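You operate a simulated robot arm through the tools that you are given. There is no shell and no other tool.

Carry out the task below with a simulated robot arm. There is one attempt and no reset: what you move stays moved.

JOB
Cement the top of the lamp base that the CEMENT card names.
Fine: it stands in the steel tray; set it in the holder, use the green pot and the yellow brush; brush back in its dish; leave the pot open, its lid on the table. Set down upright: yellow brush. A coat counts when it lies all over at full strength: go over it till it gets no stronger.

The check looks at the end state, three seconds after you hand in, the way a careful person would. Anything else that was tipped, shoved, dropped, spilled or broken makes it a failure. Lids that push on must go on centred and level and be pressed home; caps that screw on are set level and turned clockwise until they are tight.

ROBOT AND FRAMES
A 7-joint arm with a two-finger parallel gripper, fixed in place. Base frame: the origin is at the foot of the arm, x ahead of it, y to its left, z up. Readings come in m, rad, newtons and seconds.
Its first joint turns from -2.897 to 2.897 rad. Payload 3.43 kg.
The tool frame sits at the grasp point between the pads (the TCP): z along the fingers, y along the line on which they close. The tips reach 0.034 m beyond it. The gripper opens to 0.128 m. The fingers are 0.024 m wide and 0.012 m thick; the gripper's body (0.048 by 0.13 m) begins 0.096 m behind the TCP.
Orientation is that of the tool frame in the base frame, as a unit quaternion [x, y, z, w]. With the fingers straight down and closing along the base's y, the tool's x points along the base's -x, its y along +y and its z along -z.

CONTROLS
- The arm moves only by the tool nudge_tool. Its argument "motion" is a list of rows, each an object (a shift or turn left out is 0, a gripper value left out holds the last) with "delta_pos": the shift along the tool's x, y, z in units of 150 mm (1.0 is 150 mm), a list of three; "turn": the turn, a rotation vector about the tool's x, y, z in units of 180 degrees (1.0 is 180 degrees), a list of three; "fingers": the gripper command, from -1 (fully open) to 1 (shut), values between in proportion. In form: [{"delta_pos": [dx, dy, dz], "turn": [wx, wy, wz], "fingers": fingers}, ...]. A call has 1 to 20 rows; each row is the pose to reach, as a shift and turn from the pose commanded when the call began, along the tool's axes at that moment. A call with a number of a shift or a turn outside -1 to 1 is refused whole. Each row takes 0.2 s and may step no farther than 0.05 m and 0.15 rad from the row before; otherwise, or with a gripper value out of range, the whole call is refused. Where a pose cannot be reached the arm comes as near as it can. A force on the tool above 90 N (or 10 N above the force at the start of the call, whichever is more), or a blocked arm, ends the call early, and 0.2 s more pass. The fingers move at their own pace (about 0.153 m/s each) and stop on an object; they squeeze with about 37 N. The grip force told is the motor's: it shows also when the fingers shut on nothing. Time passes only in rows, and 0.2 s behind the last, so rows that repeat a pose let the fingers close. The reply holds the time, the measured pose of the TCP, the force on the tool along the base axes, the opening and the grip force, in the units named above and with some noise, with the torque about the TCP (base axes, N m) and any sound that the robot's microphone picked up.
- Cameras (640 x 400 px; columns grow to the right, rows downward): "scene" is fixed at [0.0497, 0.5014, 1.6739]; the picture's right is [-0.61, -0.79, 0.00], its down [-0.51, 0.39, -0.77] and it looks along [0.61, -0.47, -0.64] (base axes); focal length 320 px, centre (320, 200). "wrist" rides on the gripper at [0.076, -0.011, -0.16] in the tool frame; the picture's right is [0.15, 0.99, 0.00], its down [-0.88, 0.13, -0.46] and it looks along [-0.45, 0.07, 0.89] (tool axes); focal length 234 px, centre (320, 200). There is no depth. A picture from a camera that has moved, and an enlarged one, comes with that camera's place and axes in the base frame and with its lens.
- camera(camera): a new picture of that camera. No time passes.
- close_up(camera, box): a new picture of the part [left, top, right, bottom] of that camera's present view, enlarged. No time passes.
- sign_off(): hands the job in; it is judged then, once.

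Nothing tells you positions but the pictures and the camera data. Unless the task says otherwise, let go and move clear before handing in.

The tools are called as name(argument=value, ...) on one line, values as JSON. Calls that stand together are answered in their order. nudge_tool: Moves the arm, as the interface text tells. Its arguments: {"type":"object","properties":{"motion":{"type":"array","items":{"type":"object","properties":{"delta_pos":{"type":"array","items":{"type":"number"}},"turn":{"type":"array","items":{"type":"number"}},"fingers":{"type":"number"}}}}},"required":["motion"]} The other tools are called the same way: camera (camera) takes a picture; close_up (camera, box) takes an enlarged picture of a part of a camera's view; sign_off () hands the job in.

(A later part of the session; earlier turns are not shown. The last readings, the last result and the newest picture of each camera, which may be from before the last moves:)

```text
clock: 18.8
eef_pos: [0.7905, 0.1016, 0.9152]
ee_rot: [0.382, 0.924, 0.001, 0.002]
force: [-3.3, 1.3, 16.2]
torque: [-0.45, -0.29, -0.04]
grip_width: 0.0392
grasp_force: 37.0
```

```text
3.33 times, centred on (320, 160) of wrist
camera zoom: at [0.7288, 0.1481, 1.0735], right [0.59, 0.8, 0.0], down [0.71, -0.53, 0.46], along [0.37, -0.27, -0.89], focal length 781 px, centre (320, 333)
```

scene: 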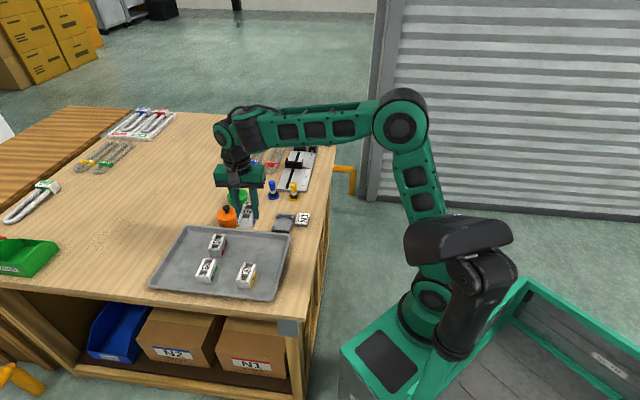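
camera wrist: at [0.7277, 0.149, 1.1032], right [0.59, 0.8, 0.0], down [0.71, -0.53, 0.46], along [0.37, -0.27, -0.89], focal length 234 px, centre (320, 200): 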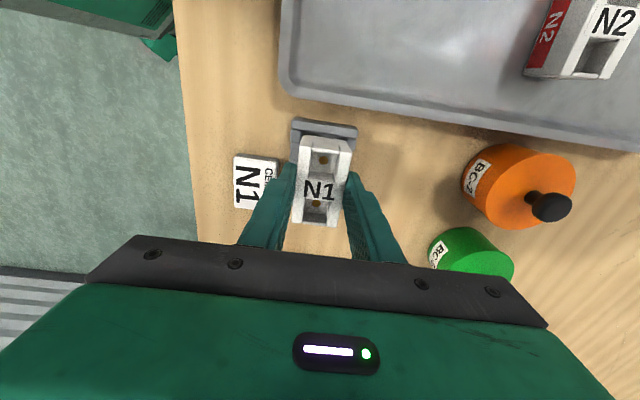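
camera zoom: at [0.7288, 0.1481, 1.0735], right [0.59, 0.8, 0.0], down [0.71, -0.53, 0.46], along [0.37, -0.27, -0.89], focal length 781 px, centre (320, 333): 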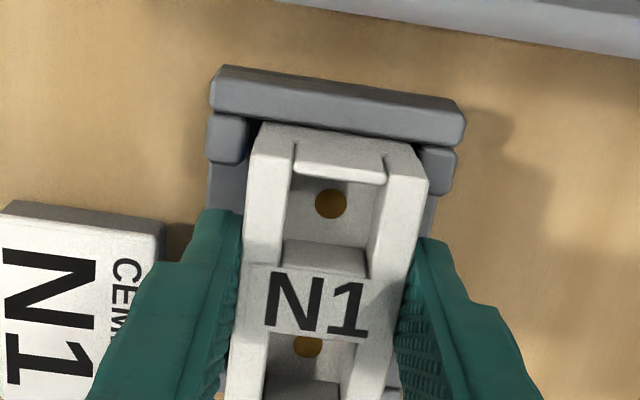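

The base is seated about 12 mm below the wall tops, with the reaction now from the floor. The card is close to one finger, so I'll open only about 4 mm per side and lift straight up.

nudge_tool(motion=[{"delta_pos": [0, 0, 0], "fingers": 0.27}, {"delta_pos": [0, 0, 0], "fingers": 0.27}, {"delta_pos": [0, 0, 0], "fingers": 0.27}])

close_up(camera="wrist", box=[240, 100, 400, 220])

close_up(camera="scene", box=[250, 195, 320, 245])

```text
clock: 19.6
eef_pos: [0.7904, 0.1022, 0.9133]
ee_rot: [0.381, 0.925, 0.001, 0.001]
force: [0.9, 0.5, 0.0]
torque: [-0.03, -0.02, 0.01]
grip_width: 0.0466
grasp_force: 0.0
```

```text
3.33 times, centred on (320, 160) of wrist
camera zoom: at [0.7292, 0.1479, 1.0724], right [0.59, 0.8, 0.0], down [0.71, -0.53, 0.46], along [0.37, -0.27, -0.89], focal length 781 px, centre (320, 333)
```

zoom: 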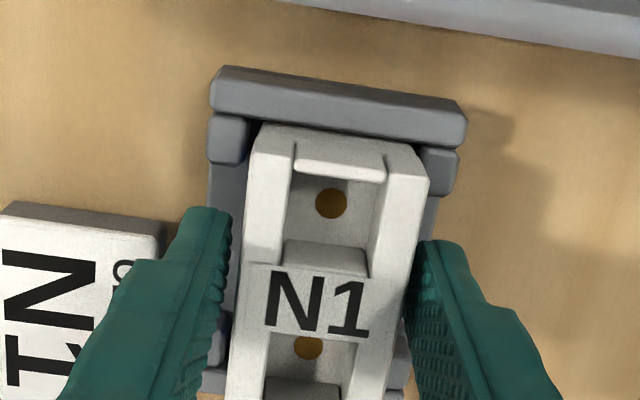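

```text
8.00 times, centred on (285, 220) of scene
camera zoom: at [0.0497, 0.5014, 1.6739], right [-0.61, -0.79, 0.0], down [-0.51, 0.39, -0.77], along [0.61, -0.47, -0.64], focal length 2561 px, centre (600, 40)
```

zoom: 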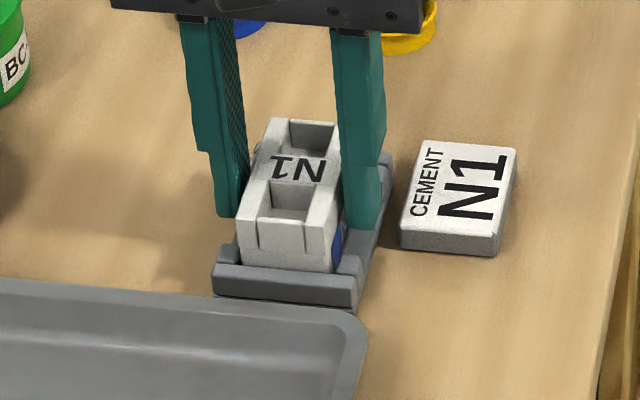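

Released cleanly; N1 is sitting in the holder and the card is untouched. I'll lift straight up and inspect.

nudge_tool(motion=[{"delta_pos": [0, 0, -0.1]}, {"delta_pos": [0, 0, -0.3]}, {"delta_pos": [0, 0, -0.6]}, {"delta_pos": [0, 0, -0.9]}, {"delta_pos": [0, 0, -0.9]}])

camera(camera="wrist")

close_up(camera="scene", box=[250, 195, 320, 245])

```text
clock: 20.8
eef_pos: [0.7921, 0.1003, 1.0508]
ee_rot: [0.382, 0.924, 0.001, 0.001]
force: [0.3, -0.2, 0.4]
torque: [-0.01, -0.01, 0.01]
grip_width: 0.0466
grasp_force: 0.0
```

```text
taken
camera wrist: at [0.7304, 0.1473, 1.2098], right [0.59, 0.8, 0.0], down [0.71, -0.53, 0.46], along [0.37, -0.27, -0.89], focal length 234 px, centre (320, 200)
```

wrist: 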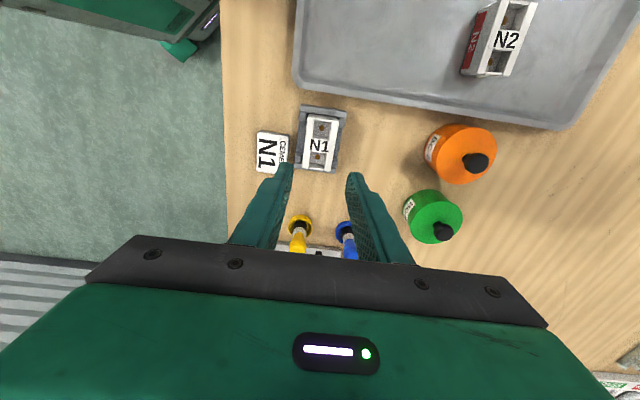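

```text
8.00 times, centred on (285, 220) of scene
camera zoom: at [0.0497, 0.5014, 1.6739], right [-0.61, -0.79, 0.0], down [-0.51, 0.39, -0.77], along [0.61, -0.47, -0.64], focal length 2561 px, centre (600, 40)
```

zoom: 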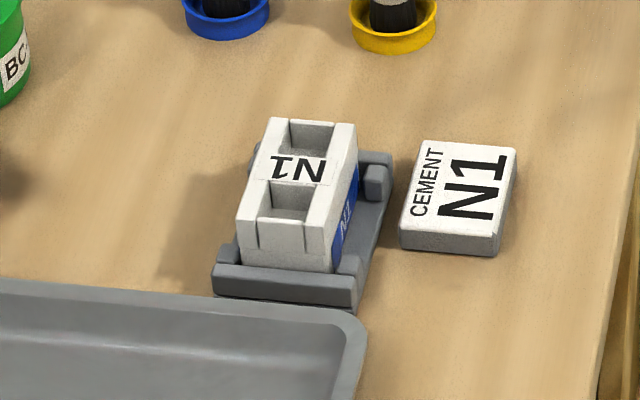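

N1 is seated square and level in the holder. The green pot is near (0.967, 0.179) with its lid top at about z 0.92; I'll move over it for a closer look at the knob.

nudge_tool(motion=[{"delta_pos": [-0.1, 0.25, -0.03], "fingers": 0.1}, {"delta_pos": [-0.2, 0.5, -0.03], "fingers": 0.1}, {"delta_pos": [-0.3, 0.75, -0.03], "fingers": 0.1}, {"delta_pos": [-0.43, 1.0, -0.03], "fingers": 0.1}, {"delta_pos": [-0.43, 1.0, -0.03], "fingers": 0.1}])

camera(camera="wrist")

close_up(camera="wrist", box=[240, 100, 400, 220])

close_up(camera="scene", box=[200, 170, 264, 210])

```text
clock: 22.0
eef_pos: [0.9435, 0.1642, 1.0551]
ee_rot: [0.382, 0.924, 0.0, 0.001]
force: [-0.7, 0.1, -0.2]
torque: [0.04, -0.03, 0.02]
grip_width: 0.0574
grasp_force: 0.1
```

```text
taken
camera wrist: at [0.8824, 0.2101, 1.2139], right [0.59, 0.8, 0.0], down [0.72, -0.53, 0.46], along [0.37, -0.27, -0.89], focal length 234 px, centre (320, 200)
```

wrist: 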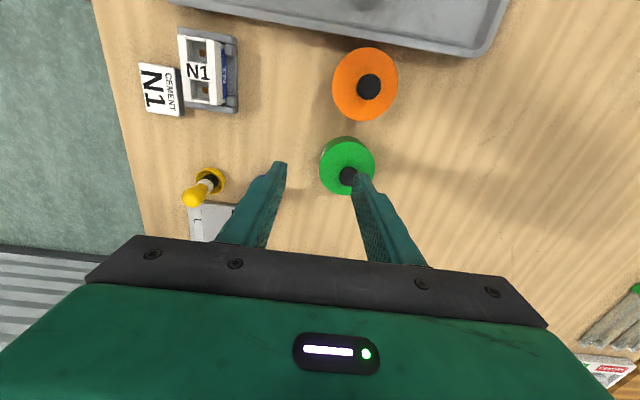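

```text
3.33 times, centred on (320, 160) of wrist
camera zoom: at [0.8824, 0.2101, 1.2139], right [0.59, 0.8, 0.0], down [0.72, -0.53, 0.46], along [0.37, -0.27, -0.89], focal length 781 px, centre (320, 333)
```

zoom: 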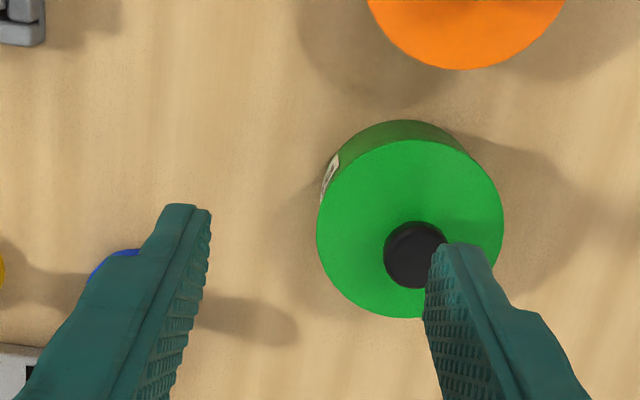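

```text
10.00 times, centred on (232, 190) of scene
camera zoom: at [0.0497, 0.5014, 1.6739], right [-0.61, -0.79, 0.0], down [-0.51, 0.39, -0.77], along [0.61, -0.47, -0.64], focal length 3201 px, centre (1200, 300)
```

zoom: 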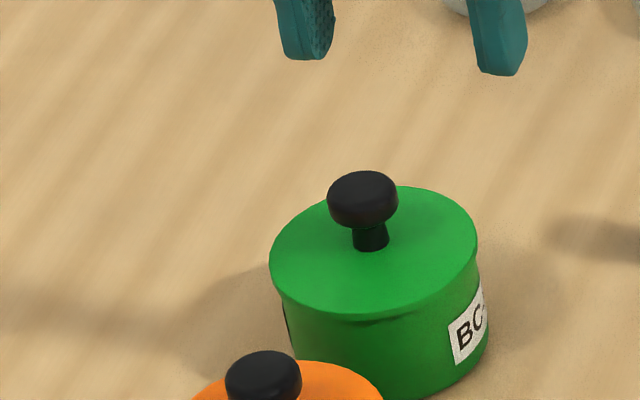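

The lid is a push-on disc with a mushroom knob of about 26 mm, and from the wrist the pot centre is nearer (0.985, 0.178), close to the reach limit. I'll centre over the knob at this height and see whether the arm gets there.

nudge_tool(motion=[{"delta_pos": [-0.08, 0.13, 0]}, {"delta_pos": [-0.15, 0.265, 0]}, {"delta_pos": [-0.15, 0.265, 0.2]}, {"delta_pos": [-0.15, 0.265, 0.2]}])

camera(camera="wrist")

close_up(camera="wrist", box=[240, 100, 400, 220])

close_up(camera="scene", box=[200, 160, 280, 210])

```text
clock: 23.0
eef_pos: [0.9879, 0.1755, 1.0248]
ee_rot: [0.382, 0.924, 0.0, 0.001]
force: [-0.8, -1.0, -0.8]
torque: [0.0, -0.01, -0.01]
grip_width: 0.0573
grasp_force: 0.1
```

```text
taken
camera wrist: at [0.9259, 0.2222, 1.1833], right [0.59, 0.8, 0.0], down [0.71, -0.53, 0.46], along [0.37, -0.27, -0.89], focal length 234 px, centre (320, 200)
```

wrist: 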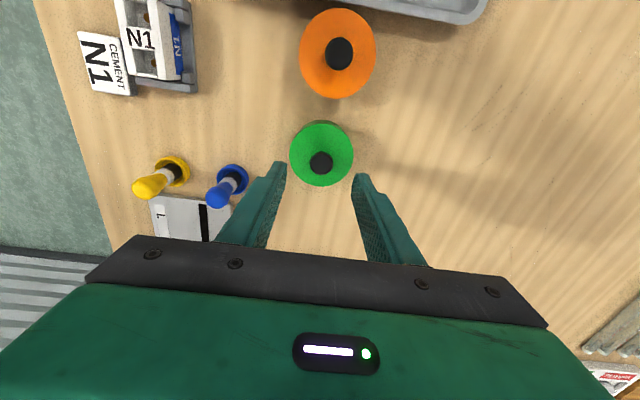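

```text
3.33 times, centred on (320, 160) of wrist
camera zoom: at [0.9259, 0.2222, 1.1833], right [0.59, 0.8, 0.0], down [0.71, -0.53, 0.46], along [0.37, -0.27, -0.89], focal length 781 px, centre (320, 333)
```

zoom: 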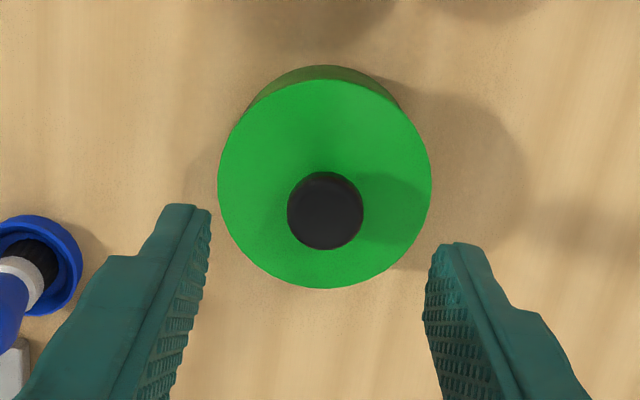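

```text
8.00 times, centred on (240, 185) of scene
camera zoom: at [0.0497, 0.5014, 1.6739], right [-0.61, -0.79, 0.0], down [-0.51, 0.39, -0.77], along [0.61, -0.47, -0.64], focal length 2561 px, centre (960, 320)
```

zoom: 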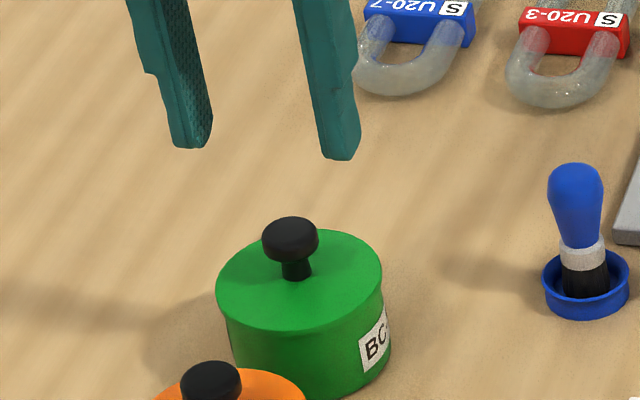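

The arm reaches here, and the knob is within 3 mm of the TCP. I'll correct that and descend to just above the knob.

nudge_tool(motion=[{"delta_pos": [0, 0.014, 0.13]}, {"delta_pos": [0, 0.014, 0.26]}, {"delta_pos": [0, 0.014, 0.26]}])

close_up(camera="wrist", box=[240, 100, 400, 220])

close_up(camera="scene", box=[200, 160, 280, 210])

```text
clock: 23.8
eef_pos: [0.9875, 0.176, 0.9856]
ee_rot: [0.381, 0.924, 0.0, 0.001]
force: [0.5, 0.2, 0.3]
torque: [0.0, 0.02, -0.01]
grip_width: 0.0575
grasp_force: 0.1
```

```text
3.33 times, centred on (320, 160) of wrist
camera zoom: at [0.9261, 0.2229, 1.1443], right [0.59, 0.8, 0.0], down [0.71, -0.53, 0.46], along [0.37, -0.27, -0.89], focal length 781 px, centre (320, 333)
```

zoom: 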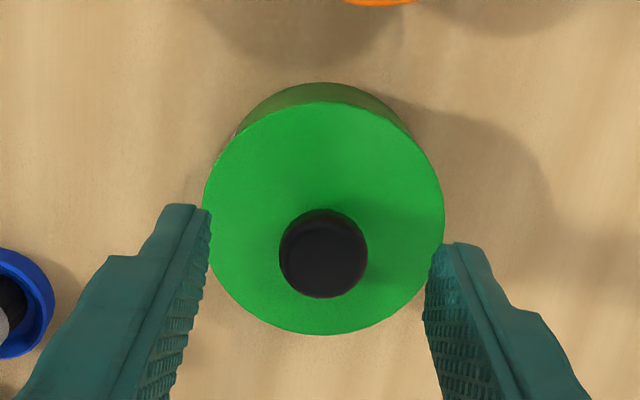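

```text
8.00 times, centred on (240, 185) of scene
camera zoom: at [0.0497, 0.5014, 1.6739], right [-0.61, -0.79, 0.0], down [-0.51, 0.39, -0.77], along [0.61, -0.47, -0.64], focal length 2561 px, centre (960, 320)
```

zoom: 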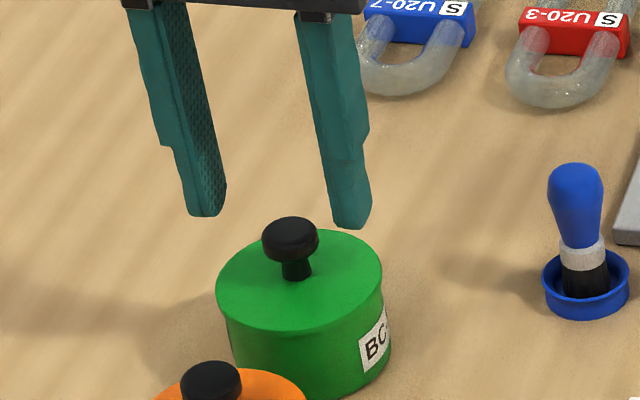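

The knob is centred in the fingers. I'll lower another 19 mm so the tips straddle the knob head above the lid.

nudge_tool(motion=[{"delta_pos": [0, 0.005, 0.06]}, {"delta_pos": [0, 0.005, 0.12]}, {"delta_pos": [0, 0.005, 0.12]}])

close_up(camera="wrist", box=[240, 100, 400, 220])

close_up(camera="scene", box=[210, 170, 274, 210])

```text
clock: 24.6
eef_pos: [0.989, 0.1774, 0.9675]
ee_rot: [0.382, 0.924, 0.0, 0.003]
force: [0.1, -0.8, -0.3]
torque: [0.01, -0.01, 0.0]
grip_width: 0.0576
grasp_force: 0.0
```

```text
3.33 times, centred on (320, 160) of wrist
camera zoom: at [0.9278, 0.2234, 1.1265], right [0.59, 0.8, 0.0], down [0.71, -0.53, 0.46], along [0.37, -0.27, -0.89], focal length 781 px, centre (320, 333)
```

zoom: 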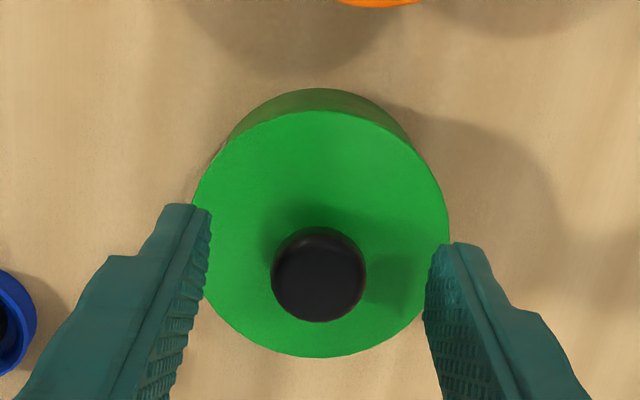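

```text
10.00 times, centred on (242, 190) of scene
camera zoom: at [0.0497, 0.5014, 1.6739], right [-0.61, -0.79, 0.0], down [-0.51, 0.39, -0.77], along [0.61, -0.47, -0.64], focal length 3201 px, centre (1100, 300)
```

zoom: 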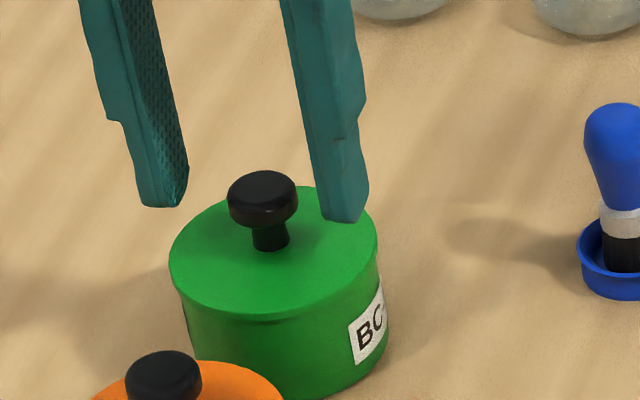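

Cross-checking both cameras, the lid top is at about z 0.905 and the knob top at about 0.937, so the tips need to go lower. I'll shift 3 mm in −x, a touch in −y, and descend about 15 mm.

nudge_tool(motion=[{"delta_pos": [-0.02, -0.005, 0.03]}, {"delta_pos": [-0.02, -0.005, 0.07]}, {"delta_pos": [-0.02, -0.005, 0.1]}, {"delta_pos": [-0.02, -0.005, 0.1]}])

close_up(camera="wrist", box=[240, 100, 400, 220])

close_up(camera="scene", box=[210, 170, 274, 210])

```text
clock: 25.6
eef_pos: [0.9918, 0.176, 0.9519]
ee_rot: [0.381, 0.924, 0.0, 0.0]
force: [0.2, 0.1, 0.4]
torque: [0.0, -0.01, 0.0]
grip_width: 0.0577
grasp_force: 0.0
```

```text
3.33 times, centred on (320, 160) of wrist
camera zoom: at [0.9294, 0.2206, 1.1109], right [0.59, 0.8, 0.0], down [0.71, -0.53, 0.46], along [0.37, -0.27, -0.89], focal length 781 px, centre (320, 333)
```

zoom: 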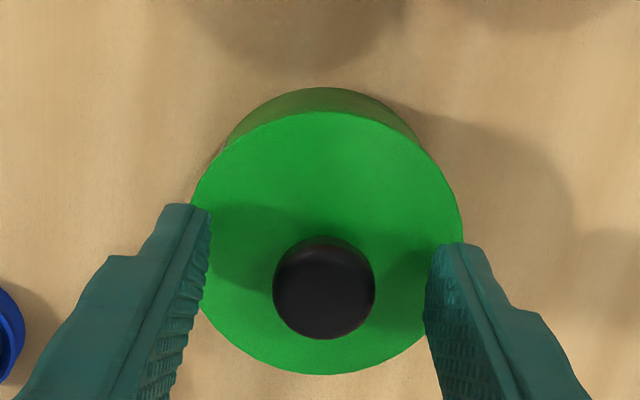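

```text
10.00 times, centred on (242, 190) of scene
camera zoom: at [0.0497, 0.5014, 1.6739], right [-0.61, -0.79, 0.0], down [-0.51, 0.39, -0.77], along [0.61, -0.47, -0.64], focal length 3201 px, centre (1100, 300)
```

zoom: 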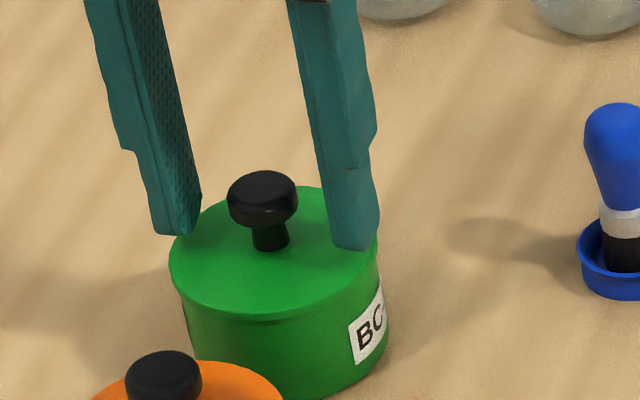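

The tips now straddle the knob with about 12 mm to the lid. I'll close partway and check the gaps on both sides before gripping.

nudge_tool(motion=[{"fingers": 0.45}, {"fingers": 0.5}])

close_up(camera="wrist", box=[280, 140, 376, 220])

close_up(camera="scene", box=[210, 170, 274, 210])

```text
clock: 26.2
eef_pos: [0.9906, 0.1737, 0.9523]
ee_rot: [0.381, 0.924, 0.0, 0.001]
force: [-0.3, -0.6, 0.6]
torque: [0.0, -0.03, 0.03]
grip_width: 0.0319
grasp_force: 0.1
```

```text
5.00 times, centred on (328, 180) of wrist
camera zoom: at [0.9294, 0.2207, 1.1109], right [0.59, 0.8, 0.0], down [0.71, -0.53, 0.46], along [0.37, -0.27, -0.89], focal length 1171 px, centre (280, 300)
```

zoom: 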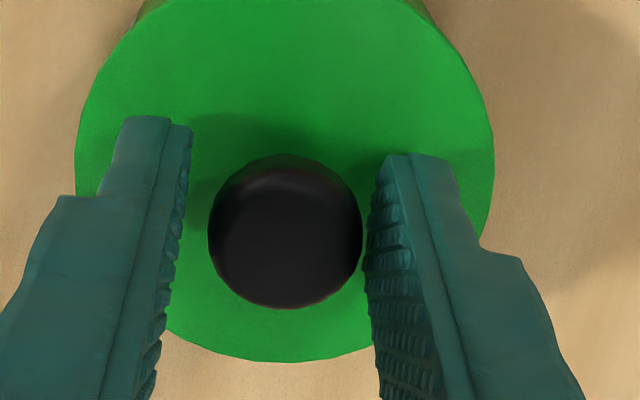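

```text
10.00 times, centred on (242, 190) of scene
camera zoom: at [0.0497, 0.5014, 1.6739], right [-0.61, -0.79, 0.0], down [-0.51, 0.39, -0.77], along [0.61, -0.47, -0.64], focal length 3201 px, centre (1100, 300)
```

zoom: 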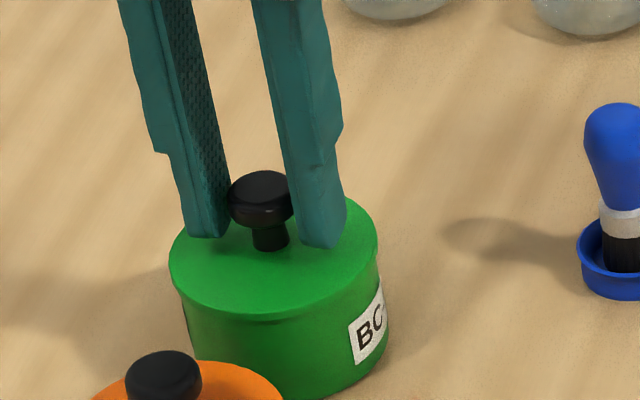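

The knob sits a little over 1 mm toward +y of centre. I'll shift by that and close the grip.

nudge_tool(motion=[{"delta_pos": [0, 0.0087, 0], "fingers": 0.5}, {"delta_pos": [0, 0.0087, 0], "fingers": 0.58}, {"delta_pos": [0, 0.0087, 0], "fingers": 1}, {"delta_pos": [0, 0.0087, 0], "fingers": 1}, {"delta_pos": [0, 0.0087, 0], "fingers": 1}])

close_up(camera="wrist", box=[280, 140, 376, 220])

close_up(camera="scene", box=[210, 170, 274, 210])

```text
clock: 27.4
eef_pos: [0.9919, 0.1765, 0.9532]
ee_rot: [0.382, 0.924, 0.0, 0.001]
force: [-0.4, -0.2, -1.6]
torque: [0.02, 0.03, 0.03]
grip_width: 0.0244
grasp_force: 37.1
heard: snap
```

```text
5.00 times, centred on (328, 180) of wrist
camera zoom: at [0.9304, 0.2219, 1.1112], right [0.59, 0.8, 0.0], down [0.71, -0.53, 0.46], along [0.37, -0.27, -0.89], focal length 1171 px, centre (280, 300)
```

zoom: 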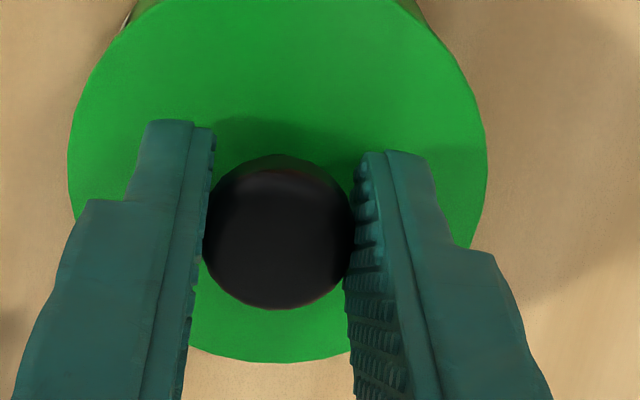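

```text
10.00 times, centred on (242, 190) of scene
camera zoom: at [0.0497, 0.5014, 1.6739], right [-0.61, -0.79, 0.0], down [-0.51, 0.39, -0.77], along [0.61, -0.47, -0.64], focal length 3201 px, centre (1100, 300)
```

zoom: 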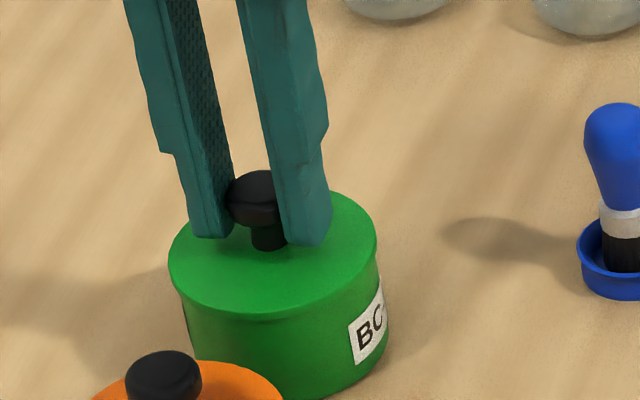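

Gripped the knob at 24.4 mm; a snap was heard, possibly the lid's push fit. I'll lift slowly and straight and check that the pot stays put.

nudge_tool(motion=[{"delta_pos": [0, 0, -0.02]}, {"delta_pos": [0, 0, -0.04]}, {"delta_pos": [0, 0, -0.07]}, {"delta_pos": [0, 0, -0.1]}, {"delta_pos": [0, 0, -0.15]}, {"delta_pos": [0, 0, -0.15]}])

close_up(camera="scene", box=[200, 160, 280, 210])

close_up(camera="wrist", box=[240, 100, 400, 220])

```text
clock: 28.8
eef_pos: [0.9931, 0.1768, 0.9747]
ee_rot: [0.381, 0.925, 0.001, 0.002]
force: [0.3, 0.1, -0.1]
torque: [0.01, 0.03, 0.01]
grip_width: 0.0242
grasp_force: 36.6
```

```text
8.00 times, centred on (240, 185) of scene
camera zoom: at [0.0497, 0.5014, 1.6739], right [-0.61, -0.79, 0.0], down [-0.51, 0.39, -0.77], along [0.61, -0.47, -0.64], focal length 2561 px, centre (960, 320)
```

zoom: 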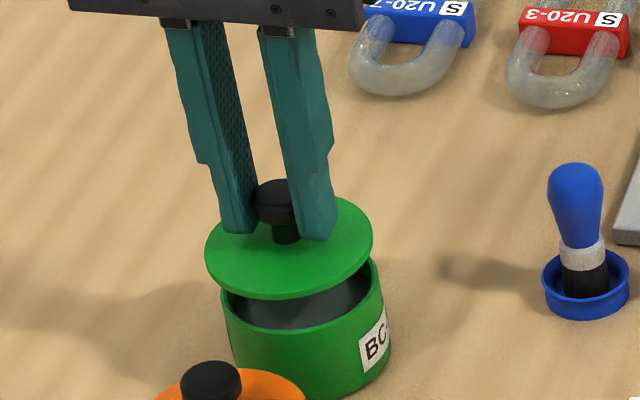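

```text
3.33 times, centred on (320, 160) of wrist
camera zoom: at [0.9302, 0.2227, 1.1335], right [0.59, 0.8, 0.0], down [0.71, -0.53, 0.46], along [0.37, -0.27, -0.89], focal length 781 px, centre (320, 333)
```

zoom: 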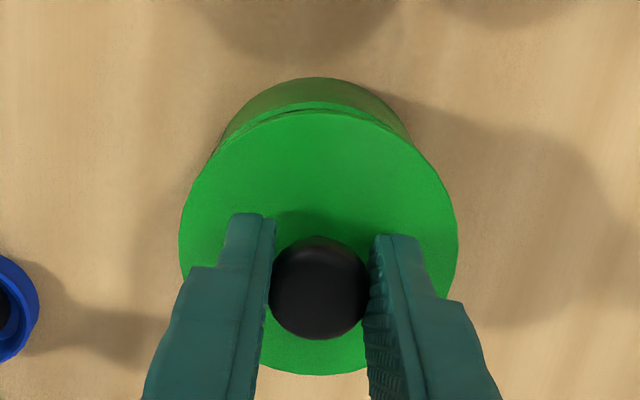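

The lid came off cleanly and the pot stayed in place. I'll lift clear and carry the lid to the free table area between holder and pots, near (0.877, 0.147).

nudge_tool(motion=[{"delta_pos": [0, 0, -0.18]}, {"delta_pos": [0, 0, -0.36]}, {"delta_pos": [0.13, -0.23, -0.36]}, {"delta_pos": [0.27, -0.46, -0.36]}, {"delta_pos": [0.405, -0.688, -0.36]}, {"delta_pos": [0.405, -0.688, -0.36]}])

camera(camera="wrist")

camera(camera="scene")

close_up(camera="scene", box=[200, 160, 320, 235])

```text
clock: 30.2
eef_pos: [0.8767, 0.1456, 1.0295]
ee_rot: [0.383, 0.924, 0.001, 0.001]
force: [-0.8, 0.5, 0.1]
torque: [0.0, 0.02, 0.01]
grip_width: 0.0245
grasp_force: 37.1
```

```text
taken
camera wrist: at [0.8154, 0.1913, 1.1883], right [0.59, 0.8, 0.0], down [0.71, -0.53, 0.46], along [0.37, -0.27, -0.89], focal length 234 px, centre (320, 200)
```

wrist: 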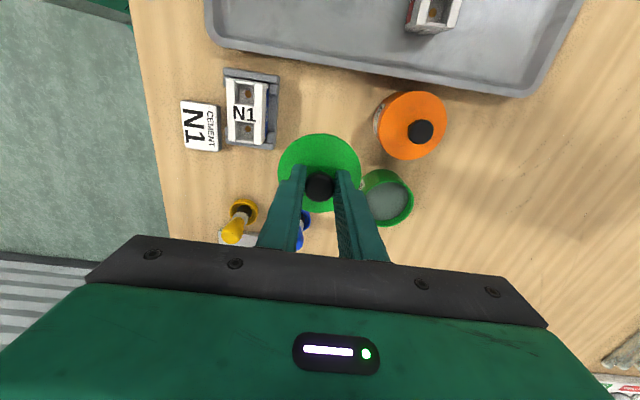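

```text
taken
```

scene: 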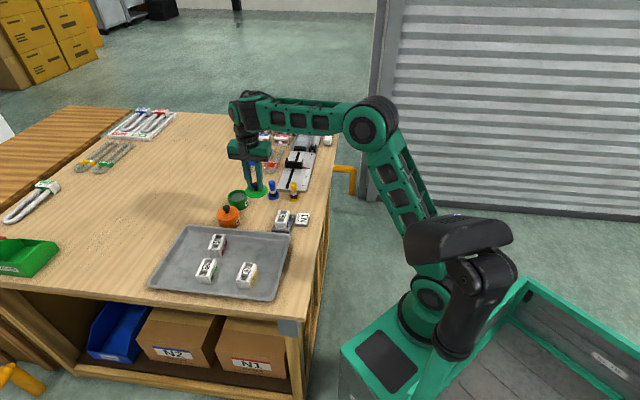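

```text
5.33 times, centred on (260, 198) of scene
camera zoom: at [0.0497, 0.5014, 1.6739], right [-0.61, -0.79, 0.0], down [-0.51, 0.39, -0.77], along [0.61, -0.47, -0.64], focal length 1707 px, centre (640, 213)
```

zoom: 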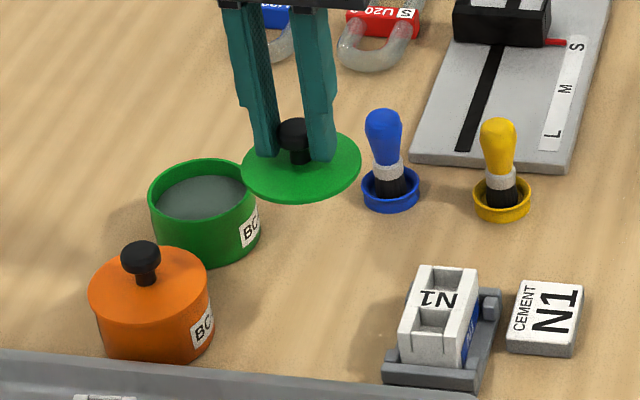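

The pot is open with grey cement inside, and the landing spot beneath the lid is clear on all sides. I'll shift 5 mm in +y and lower most of the way.

nudge_tool(motion=[{"delta_pos": [0, 0.033, 0.1]}, {"delta_pos": [0, 0.033, 0.3]}, {"delta_pos": [0, 0.033, 0.5]}, {"delta_pos": [0, 0.033, 0.6]}, {"delta_pos": [0, 0.033, 0.6]}])

close_up(camera="scene", box=[210, 170, 306, 230])

camera(camera="wrist")

```text
clock: 31.4
eef_pos: [0.8793, 0.1496, 0.9404]
ee_rot: [0.381, 0.925, 0.0, 0.002]
force: [-0.4, 0.7, -0.2]
torque: [0.03, 0.04, -0.03]
grip_width: 0.024
grasp_force: 37.2
```

```text
6.67 times, centred on (258, 200) of scene
camera zoom: at [0.0497, 0.5014, 1.6739], right [-0.61, -0.79, 0.0], down [-0.51, 0.39, -0.77], along [0.61, -0.47, -0.64], focal length 2134 px, centre (733, 200)
```

zoom: 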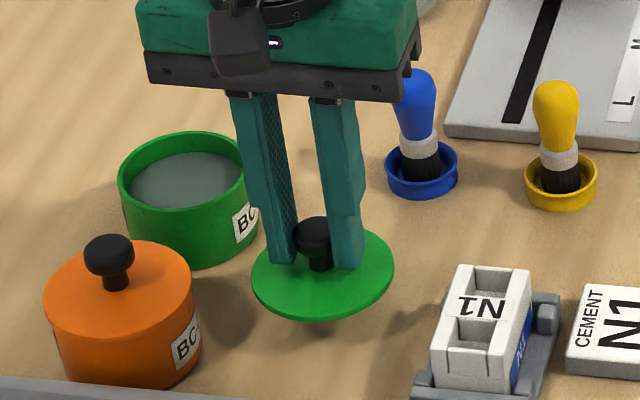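

```text
taken
camera wrist: at [0.8175, 0.1953, 1.097], right [0.59, 0.8, 0.0], down [0.71, -0.53, 0.46], along [0.37, -0.27, -0.89], focal length 234 px, centre (320, 200)
```

wrist: 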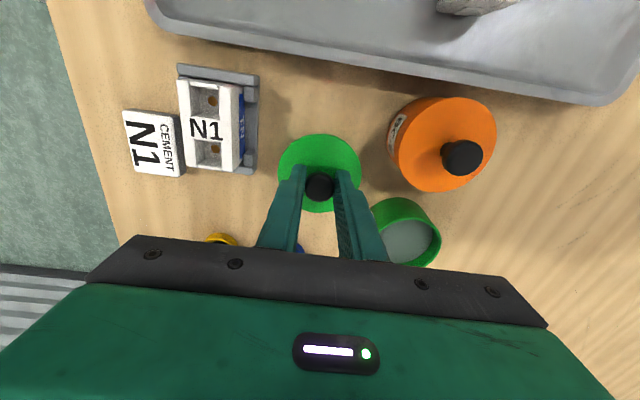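

The lid is still above the table with clear surroundings. I'll lower in small steps and watch the force.

nudge_tool(motion=[{"delta_pos": [0, 0, 0.03]}, {"delta_pos": [0, 0, 0.06]}, {"delta_pos": [0, 0, 0.06]}])

close_up(camera="scene", box=[210, 170, 306, 230])

```text
clock: 32.2
eef_pos: [0.8795, 0.1496, 0.9283]
ee_rot: [0.382, 0.924, 0.0, 0.002]
force: [0.7, -0.1, -0.7]
torque: [0.02, 0.04, 0.01]
grip_width: 0.0244
grasp_force: 36.5
```

```text
6.67 times, centred on (258, 200) of scene
camera zoom: at [0.0497, 0.5014, 1.6739], right [-0.61, -0.79, 0.0], down [-0.51, 0.39, -0.77], along [0.61, -0.47, -0.64], focal length 2134 px, centre (733, 200)
```

zoom: 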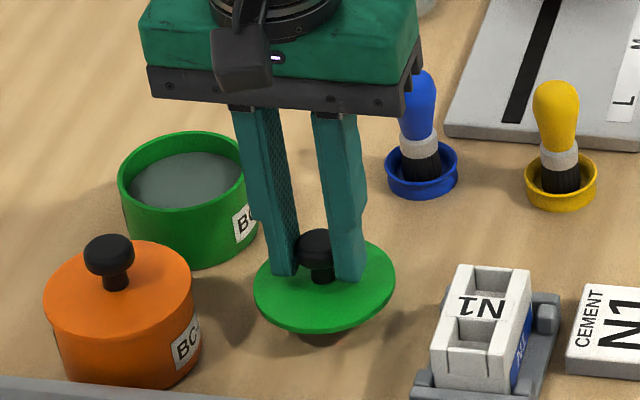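

No contact yet and the lid's shadow is closing in beneath it. I'll continue lowering in 4–6 mm steps.

nudge_tool(motion=[{"delta_pos": [0, 0, 0.02]}, {"delta_pos": [0, 0, 0.035]}, {"delta_pos": [0, 0, 0.035]}])

close_up(camera="scene", box=[210, 170, 306, 230])

```text
clock: 33.0
eef_pos: [0.8783, 0.1496, 0.9249]
ee_rot: [0.382, 0.924, 0.002, 0.0]
force: [-0.2, 0.4, 0.6]
torque: [-0.01, -0.02, 0.02]
grip_width: 0.0243
grasp_force: 36.8
```

```text
6.67 times, centred on (258, 200) of scene
camera zoom: at [0.0497, 0.5014, 1.6739], right [-0.61, -0.79, 0.0], down [-0.51, 0.39, -0.77], along [0.61, -0.47, -0.64], focal length 2134 px, centre (733, 200)
```

zoom: 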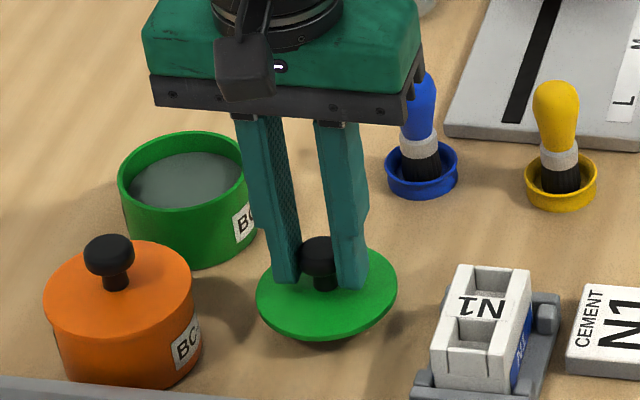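

The lid is nearly on the table. I'll ease it down in 1–2 mm increments.

nudge_tool(motion=[{"delta_pos": [0, 0, 0.01]}, {"delta_pos": [0, 0, 0.01]}])

nudge_tool(motion=[{"delta_pos": [0, 0, 0.008]}, {"delta_pos": [0, 0, 0.008]}])

```text
clock: 33.6
eef_pos: [0.8797, 0.1486, 0.9218]
ee_rot: [0.382, 0.924, 0.0, 0.002]
force: [0.3, -0.1, -0.8]
torque: [0.0, 0.0, 0.01]
grip_width: 0.0242
grasp_force: 37.3
```

```text
clock: 34.2
eef_pos: [0.8791, 0.1484, 0.9226]
ee_rot: [0.382, 0.924, 0.0, 0.001]
force: [0.1, -0.4, -0.3]
torque: [0.01, 0.04, 0.01]
grip_width: 0.0245
grasp_force: 37.4
```

Still no load on the lid. I'll continue down 2 mm at a time.

nudge_tool(motion=[{"delta_pos": [0, 0, 0.013]}, {"delta_pos": [0, 0, 0.013]}])

close_up(camera="scene", box=[226, 190, 290, 230])

```text
clock: 34.8
eef_pos: [0.8794, 0.1482, 0.9193]
ee_rot: [0.382, 0.924, 0.0, 0.001]
force: [-0.6, 0.9, -0.6]
torque: [0.01, -0.03, -0.03]
grip_width: 0.0243
grasp_force: 36.7
```

```text
10.00 times, centred on (258, 210) of scene
camera zoom: at [0.0497, 0.5014, 1.6739], right [-0.61, -0.79, 0.0], down [-0.51, 0.39, -0.77], along [0.61, -0.47, -0.64], focal length 3201 px, centre (940, 100)
```

zoom: 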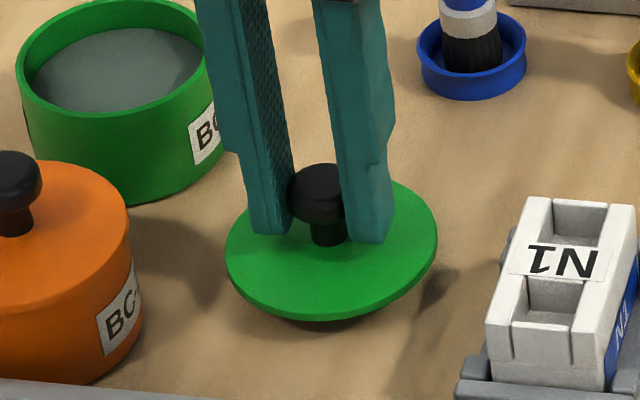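

There is still a small gap under the lid. I'll keep going down gently.

nudge_tool(motion=[{"delta_pos": [0, 0, 0.013]}, {"delta_pos": [0, 0, 0.013]}])

nudge_tool(motion=[{"delta_pos": [0, 0, 0.01]}, {"delta_pos": [0, 0, 0.01]}])

close_up(camera="scene", box=[226, 190, 290, 230])

```text
clock: 35.4
eef_pos: [0.8793, 0.1484, 0.917]
ee_rot: [0.382, 0.924, 0.0, 0.001]
force: [-0.1, -0.2, -0.4]
torque: [0.03, -0.01, -0.02]
grip_width: 0.0243
grasp_force: 37.0
```

```text
clock: 36.0
eef_pos: [0.8797, 0.1487, 0.9163]
ee_rot: [0.381, 0.924, 0.0, 0.001]
force: [-0.5, -1.1, -0.1]
torque: [-0.02, -0.02, -0.03]
grip_width: 0.0242
grasp_force: 36.6
```

```text
10.00 times, centred on (258, 210) of scene
camera zoom: at [0.0497, 0.5014, 1.6739], right [-0.61, -0.79, 0.0], down [-0.51, 0.39, -0.77], along [0.61, -0.47, -0.64], focal length 3201 px, centre (940, 100)
```

zoom: 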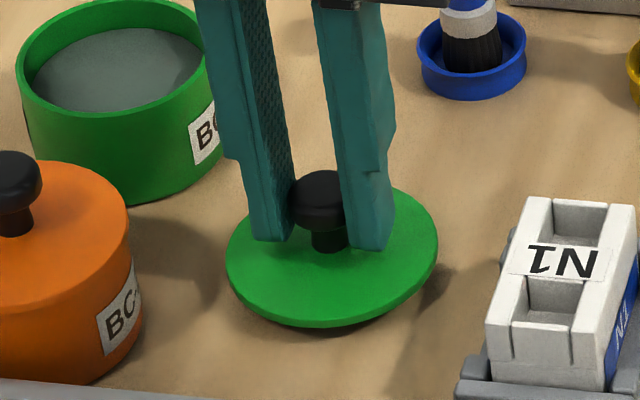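

Close but still no load. Two more small steps.

nudge_tool(motion=[{"delta_pos": [0, 0, 0.012]}, {"delta_pos": [0, 0, 0.012]}])

nudge_tool(motion=[{"delta_pos": [0, 0, 0.01]}, {"delta_pos": [0, 0, 0.01]}])

close_up(camera="scene", box=[226, 190, 290, 230])

```text
clock: 36.6
eef_pos: [0.8793, 0.1489, 0.9149]
ee_rot: [0.382, 0.924, 0.0, 0.001]
force: [-0.2, -0.1, 0.0]
torque: [-0.03, -0.07, -0.05]
grip_width: 0.0243
grasp_force: 37.6
```

```text
clock: 37.2
eef_pos: [0.8796, 0.1487, 0.9137]
ee_rot: [0.381, 0.924, 0.0, 0.002]
force: [-0.6, 0.0, -0.5]
torque: [-0.02, -0.02, 0.02]
grip_width: 0.0242
grasp_force: 36.7
```

```text
10.00 times, centred on (258, 210) of scene
camera zoom: at [0.0497, 0.5014, 1.6739], right [-0.61, -0.79, 0.0], down [-0.51, 0.39, -0.77], along [0.61, -0.47, -0.64], focal length 3201 px, centre (940, 100)
```

zoom: 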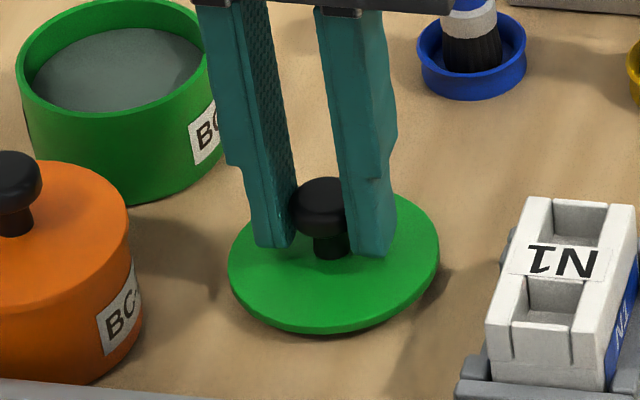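

Nearly flush with the table now. I'll continue with small steps until the force rises.

nudge_tool(motion=[{"delta_pos": [0, 0, 0.01]}, {"delta_pos": [0, 0, 0.01]}])

nudge_tool(motion=[{"delta_pos": [0, 0, 0.008]}, {"delta_pos": [0, 0, 0.008]}])

close_up(camera="scene", box=[226, 190, 290, 230])

```text
clock: 37.8
eef_pos: [0.8796, 0.1493, 0.9114]
ee_rot: [0.382, 0.924, 0.0, 0.001]
force: [-0.1, 0.6, -1.2]
torque: [0.0, 0.01, 0.0]
grip_width: 0.0244
grasp_force: 37.0
```

```text
clock: 38.4
eef_pos: [0.8793, 0.1483, 0.9112]
ee_rot: [0.382, 0.924, 0.001, 0.003]
force: [0.3, 1.8, 12.6]
torque: [0.01, -0.01, 0.01]
grip_width: 0.0241
grasp_force: 37.0
```

```text
10.00 times, centred on (258, 210) of scene
camera zoom: at [0.0497, 0.5014, 1.6739], right [-0.61, -0.79, 0.0], down [-0.51, 0.39, -0.77], along [0.61, -0.47, -0.64], focal length 3201 px, centre (940, 100)
```

zoom: 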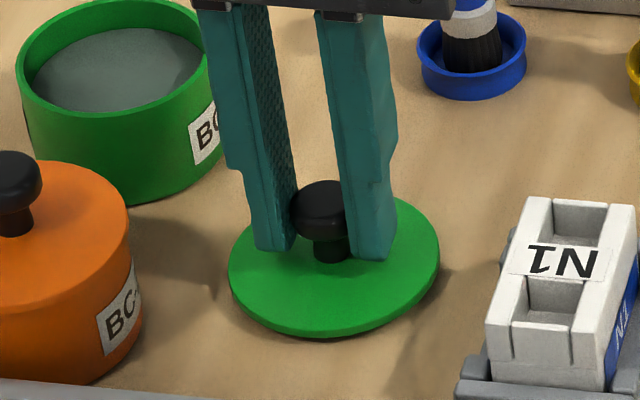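

The lid is flat on the table (12.6 N with no torque). I'll open the fingers a little and lift away.

nudge_tool(motion=[{"delta_pos": [0, 0, -0.004], "fingers": 0.3}, {"delta_pos": [0, 0, -0.004], "fingers": 0.3}, {"delta_pos": [0, 0, -0.004], "fingers": 0.3}])

nudge_tool(motion=[{"delta_pos": [0, 0, -0.1]}, {"delta_pos": [0, 0, -0.3]}, {"delta_pos": [0, 0, -0.6]}, {"delta_pos": [0, 0, -0.9]}, {"delta_pos": [0, 0, -0.9]}])

camera(camera="wrist")

close_up(camera="scene", box=[200, 160, 320, 235])

```text
clock: 39.2
eef_pos: [0.8774, 0.1495, 0.9107]
ee_rot: [0.382, 0.924, 0.001, 0.001]
force: [-1.0, -0.3, -0.2]
torque: [0.04, -0.02, 0.0]
grip_width: 0.0446
grasp_force: 0.1
```

```text
clock: 40.4
eef_pos: [0.8776, 0.1494, 1.0448]
ee_rot: [0.382, 0.924, 0.001, 0.001]
force: [0.2, -0.1, 0.3]
torque: [0.0, 0.0, -0.02]
grip_width: 0.0445
grasp_force: 0.0
```

```text
taken
camera wrist: at [0.8163, 0.1952, 1.2029], right [0.59, 0.8, 0.0], down [0.71, -0.53, 0.46], along [0.37, -0.27, -0.89], focal length 234 px, centre (320, 200)
```

wrist: 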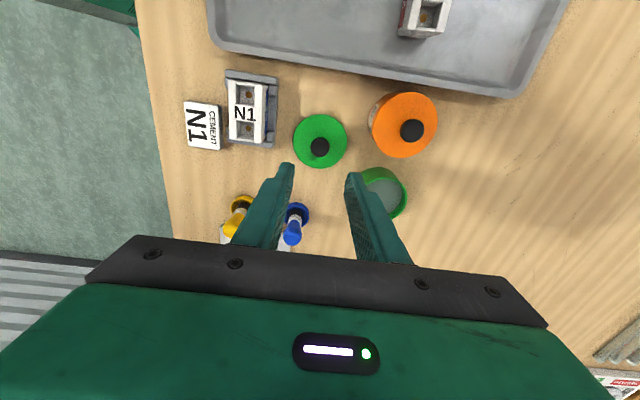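

```text
5.33 times, centred on (260, 198) of scene
camera zoom: at [0.0497, 0.5014, 1.6739], right [-0.61, -0.79, 0.0], down [-0.51, 0.39, -0.77], along [0.61, -0.47, -0.64], focal length 1707 px, centre (640, 213)
```

zoom: 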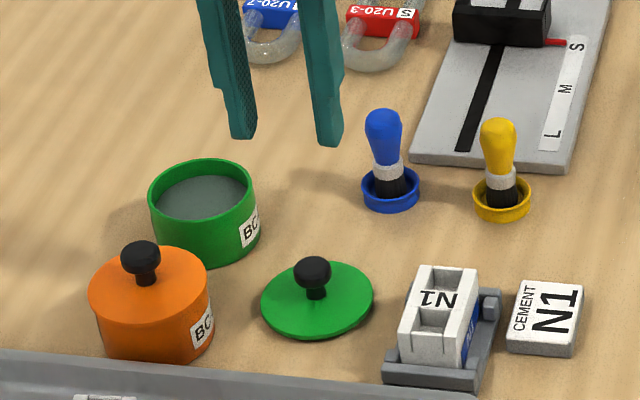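

The lid lies flat on the table and everything else is undisturbed. Next is the yellow brush near (0.894, −0.010); I'll move above it and look closely.

nudge_tool(motion=[{"delta_pos": [-0.2, -0.17, 0]}, {"delta_pos": [-0.4, -0.34, 0]}, {"delta_pos": [-0.6, -0.51, 0]}, {"delta_pos": [-0.83, -0.677, 0]}, {"delta_pos": [-0.83, -0.677, 0]}])

camera(camera="wrist")

close_up(camera="wrist", box=[256, 100, 384, 200])

close_up(camera="scene", box=[250, 150, 330, 210])

```text
clock: 41.6
eef_pos: [0.8928, -0.01, 1.0458]
ee_rot: [0.381, 0.924, 0.0, 0.001]
force: [0.5, 0.1, -0.1]
torque: [0.03, 0.02, -0.02]
grip_width: 0.0447
grasp_force: 0.2
```

```text
taken
camera wrist: at [0.832, 0.0356, 1.2046], right [0.59, 0.8, 0.0], down [0.71, -0.53, 0.46], along [0.37, -0.27, -0.89], focal length 234 px, centre (320, 200)
```

wrist: 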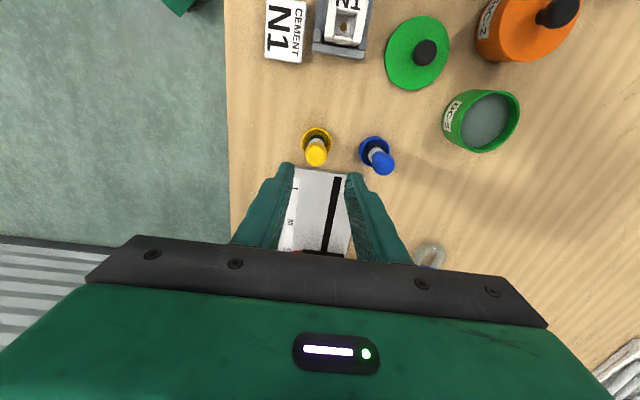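

```text
4.00 times, centred on (320, 150) of wrist
camera zoom: at [0.832, 0.0356, 1.2046], right [0.59, 0.8, 0.0], down [0.71, -0.53, 0.46], along [0.37, -0.27, -0.89], focal length 937 px, centre (320, 400)
```

zoom: 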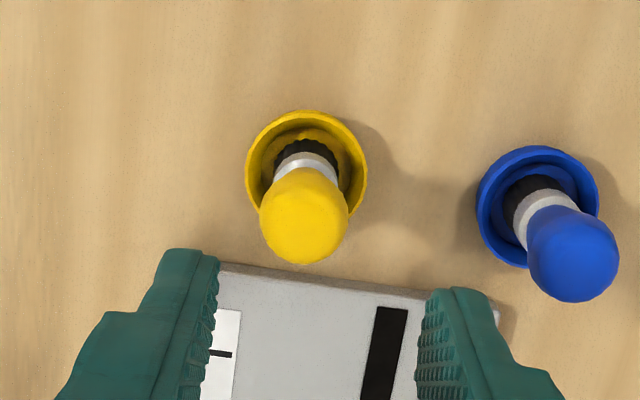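

```text
6.67 times, centred on (290, 180) of scene
camera zoom: at [0.0497, 0.5014, 1.6739], right [-0.61, -0.79, 0.0], down [-0.51, 0.39, -0.77], along [0.61, -0.47, -0.64], focal length 2134 px, centre (520, 333)
```

zoom: 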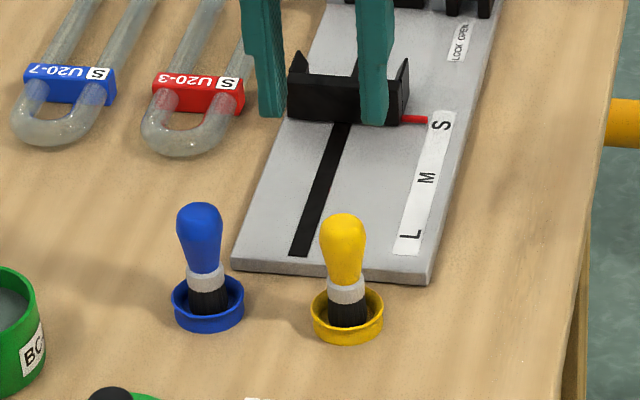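

The yellow brush stands upright about 3 mm off in −x and 4 mm in −y. I'll centre and descend part way for a check.

nudge_tool(motion=[{"delta_pos": [-0.02, -0.025, 0.1]}, {"delta_pos": [-0.02, -0.025, 0.3]}, {"delta_pos": [-0.02, -0.025, 0.45]}, {"delta_pos": [-0.02, -0.025, 0.45]}])

close_up(camera="wrist", box=[256, 110, 384, 210])

close_up(camera="scene", box=[260, 160, 324, 210])

```text
clock: 42.6
eef_pos: [0.8941, -0.0153, 0.9801]
ee_rot: [0.382, 0.924, 0.0, 0.002]
force: [-0.1, 0.4, 0.1]
torque: [-0.01, 0.01, 0.04]
grip_width: 0.0447
grasp_force: 0.1
```

```text
4.00 times, centred on (320, 160) of wrist
camera zoom: at [0.8328, 0.0308, 1.137], right [0.59, 0.8, 0.0], down [0.71, -0.53, 0.46], along [0.37, -0.27, -0.89], focal length 937 px, centre (320, 360)
```

zoom: 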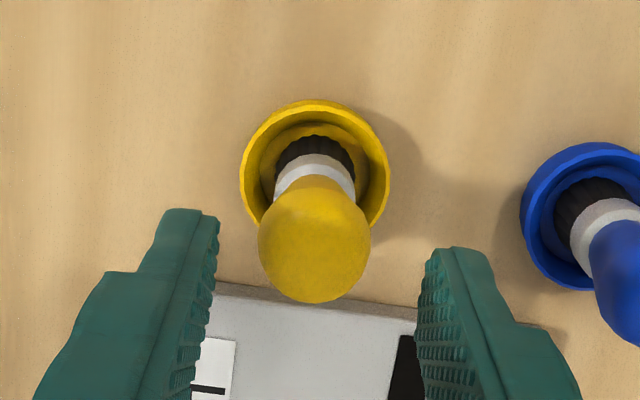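

```text
8.00 times, centred on (292, 185) of scene
camera zoom: at [0.0497, 0.5014, 1.6739], right [-0.61, -0.79, 0.0], down [-0.51, 0.39, -0.77], along [0.61, -0.47, -0.64], focal length 2561 px, centre (544, 320)
```

zoom: 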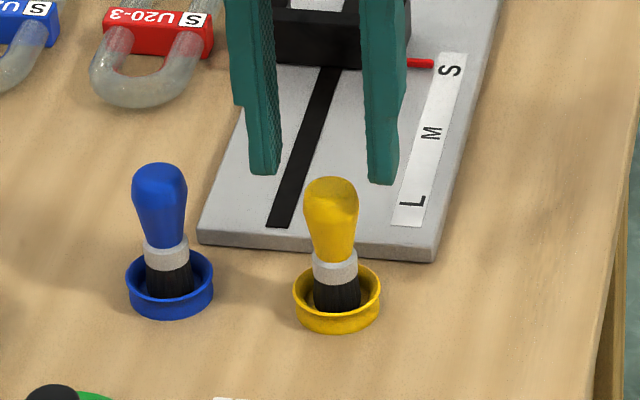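

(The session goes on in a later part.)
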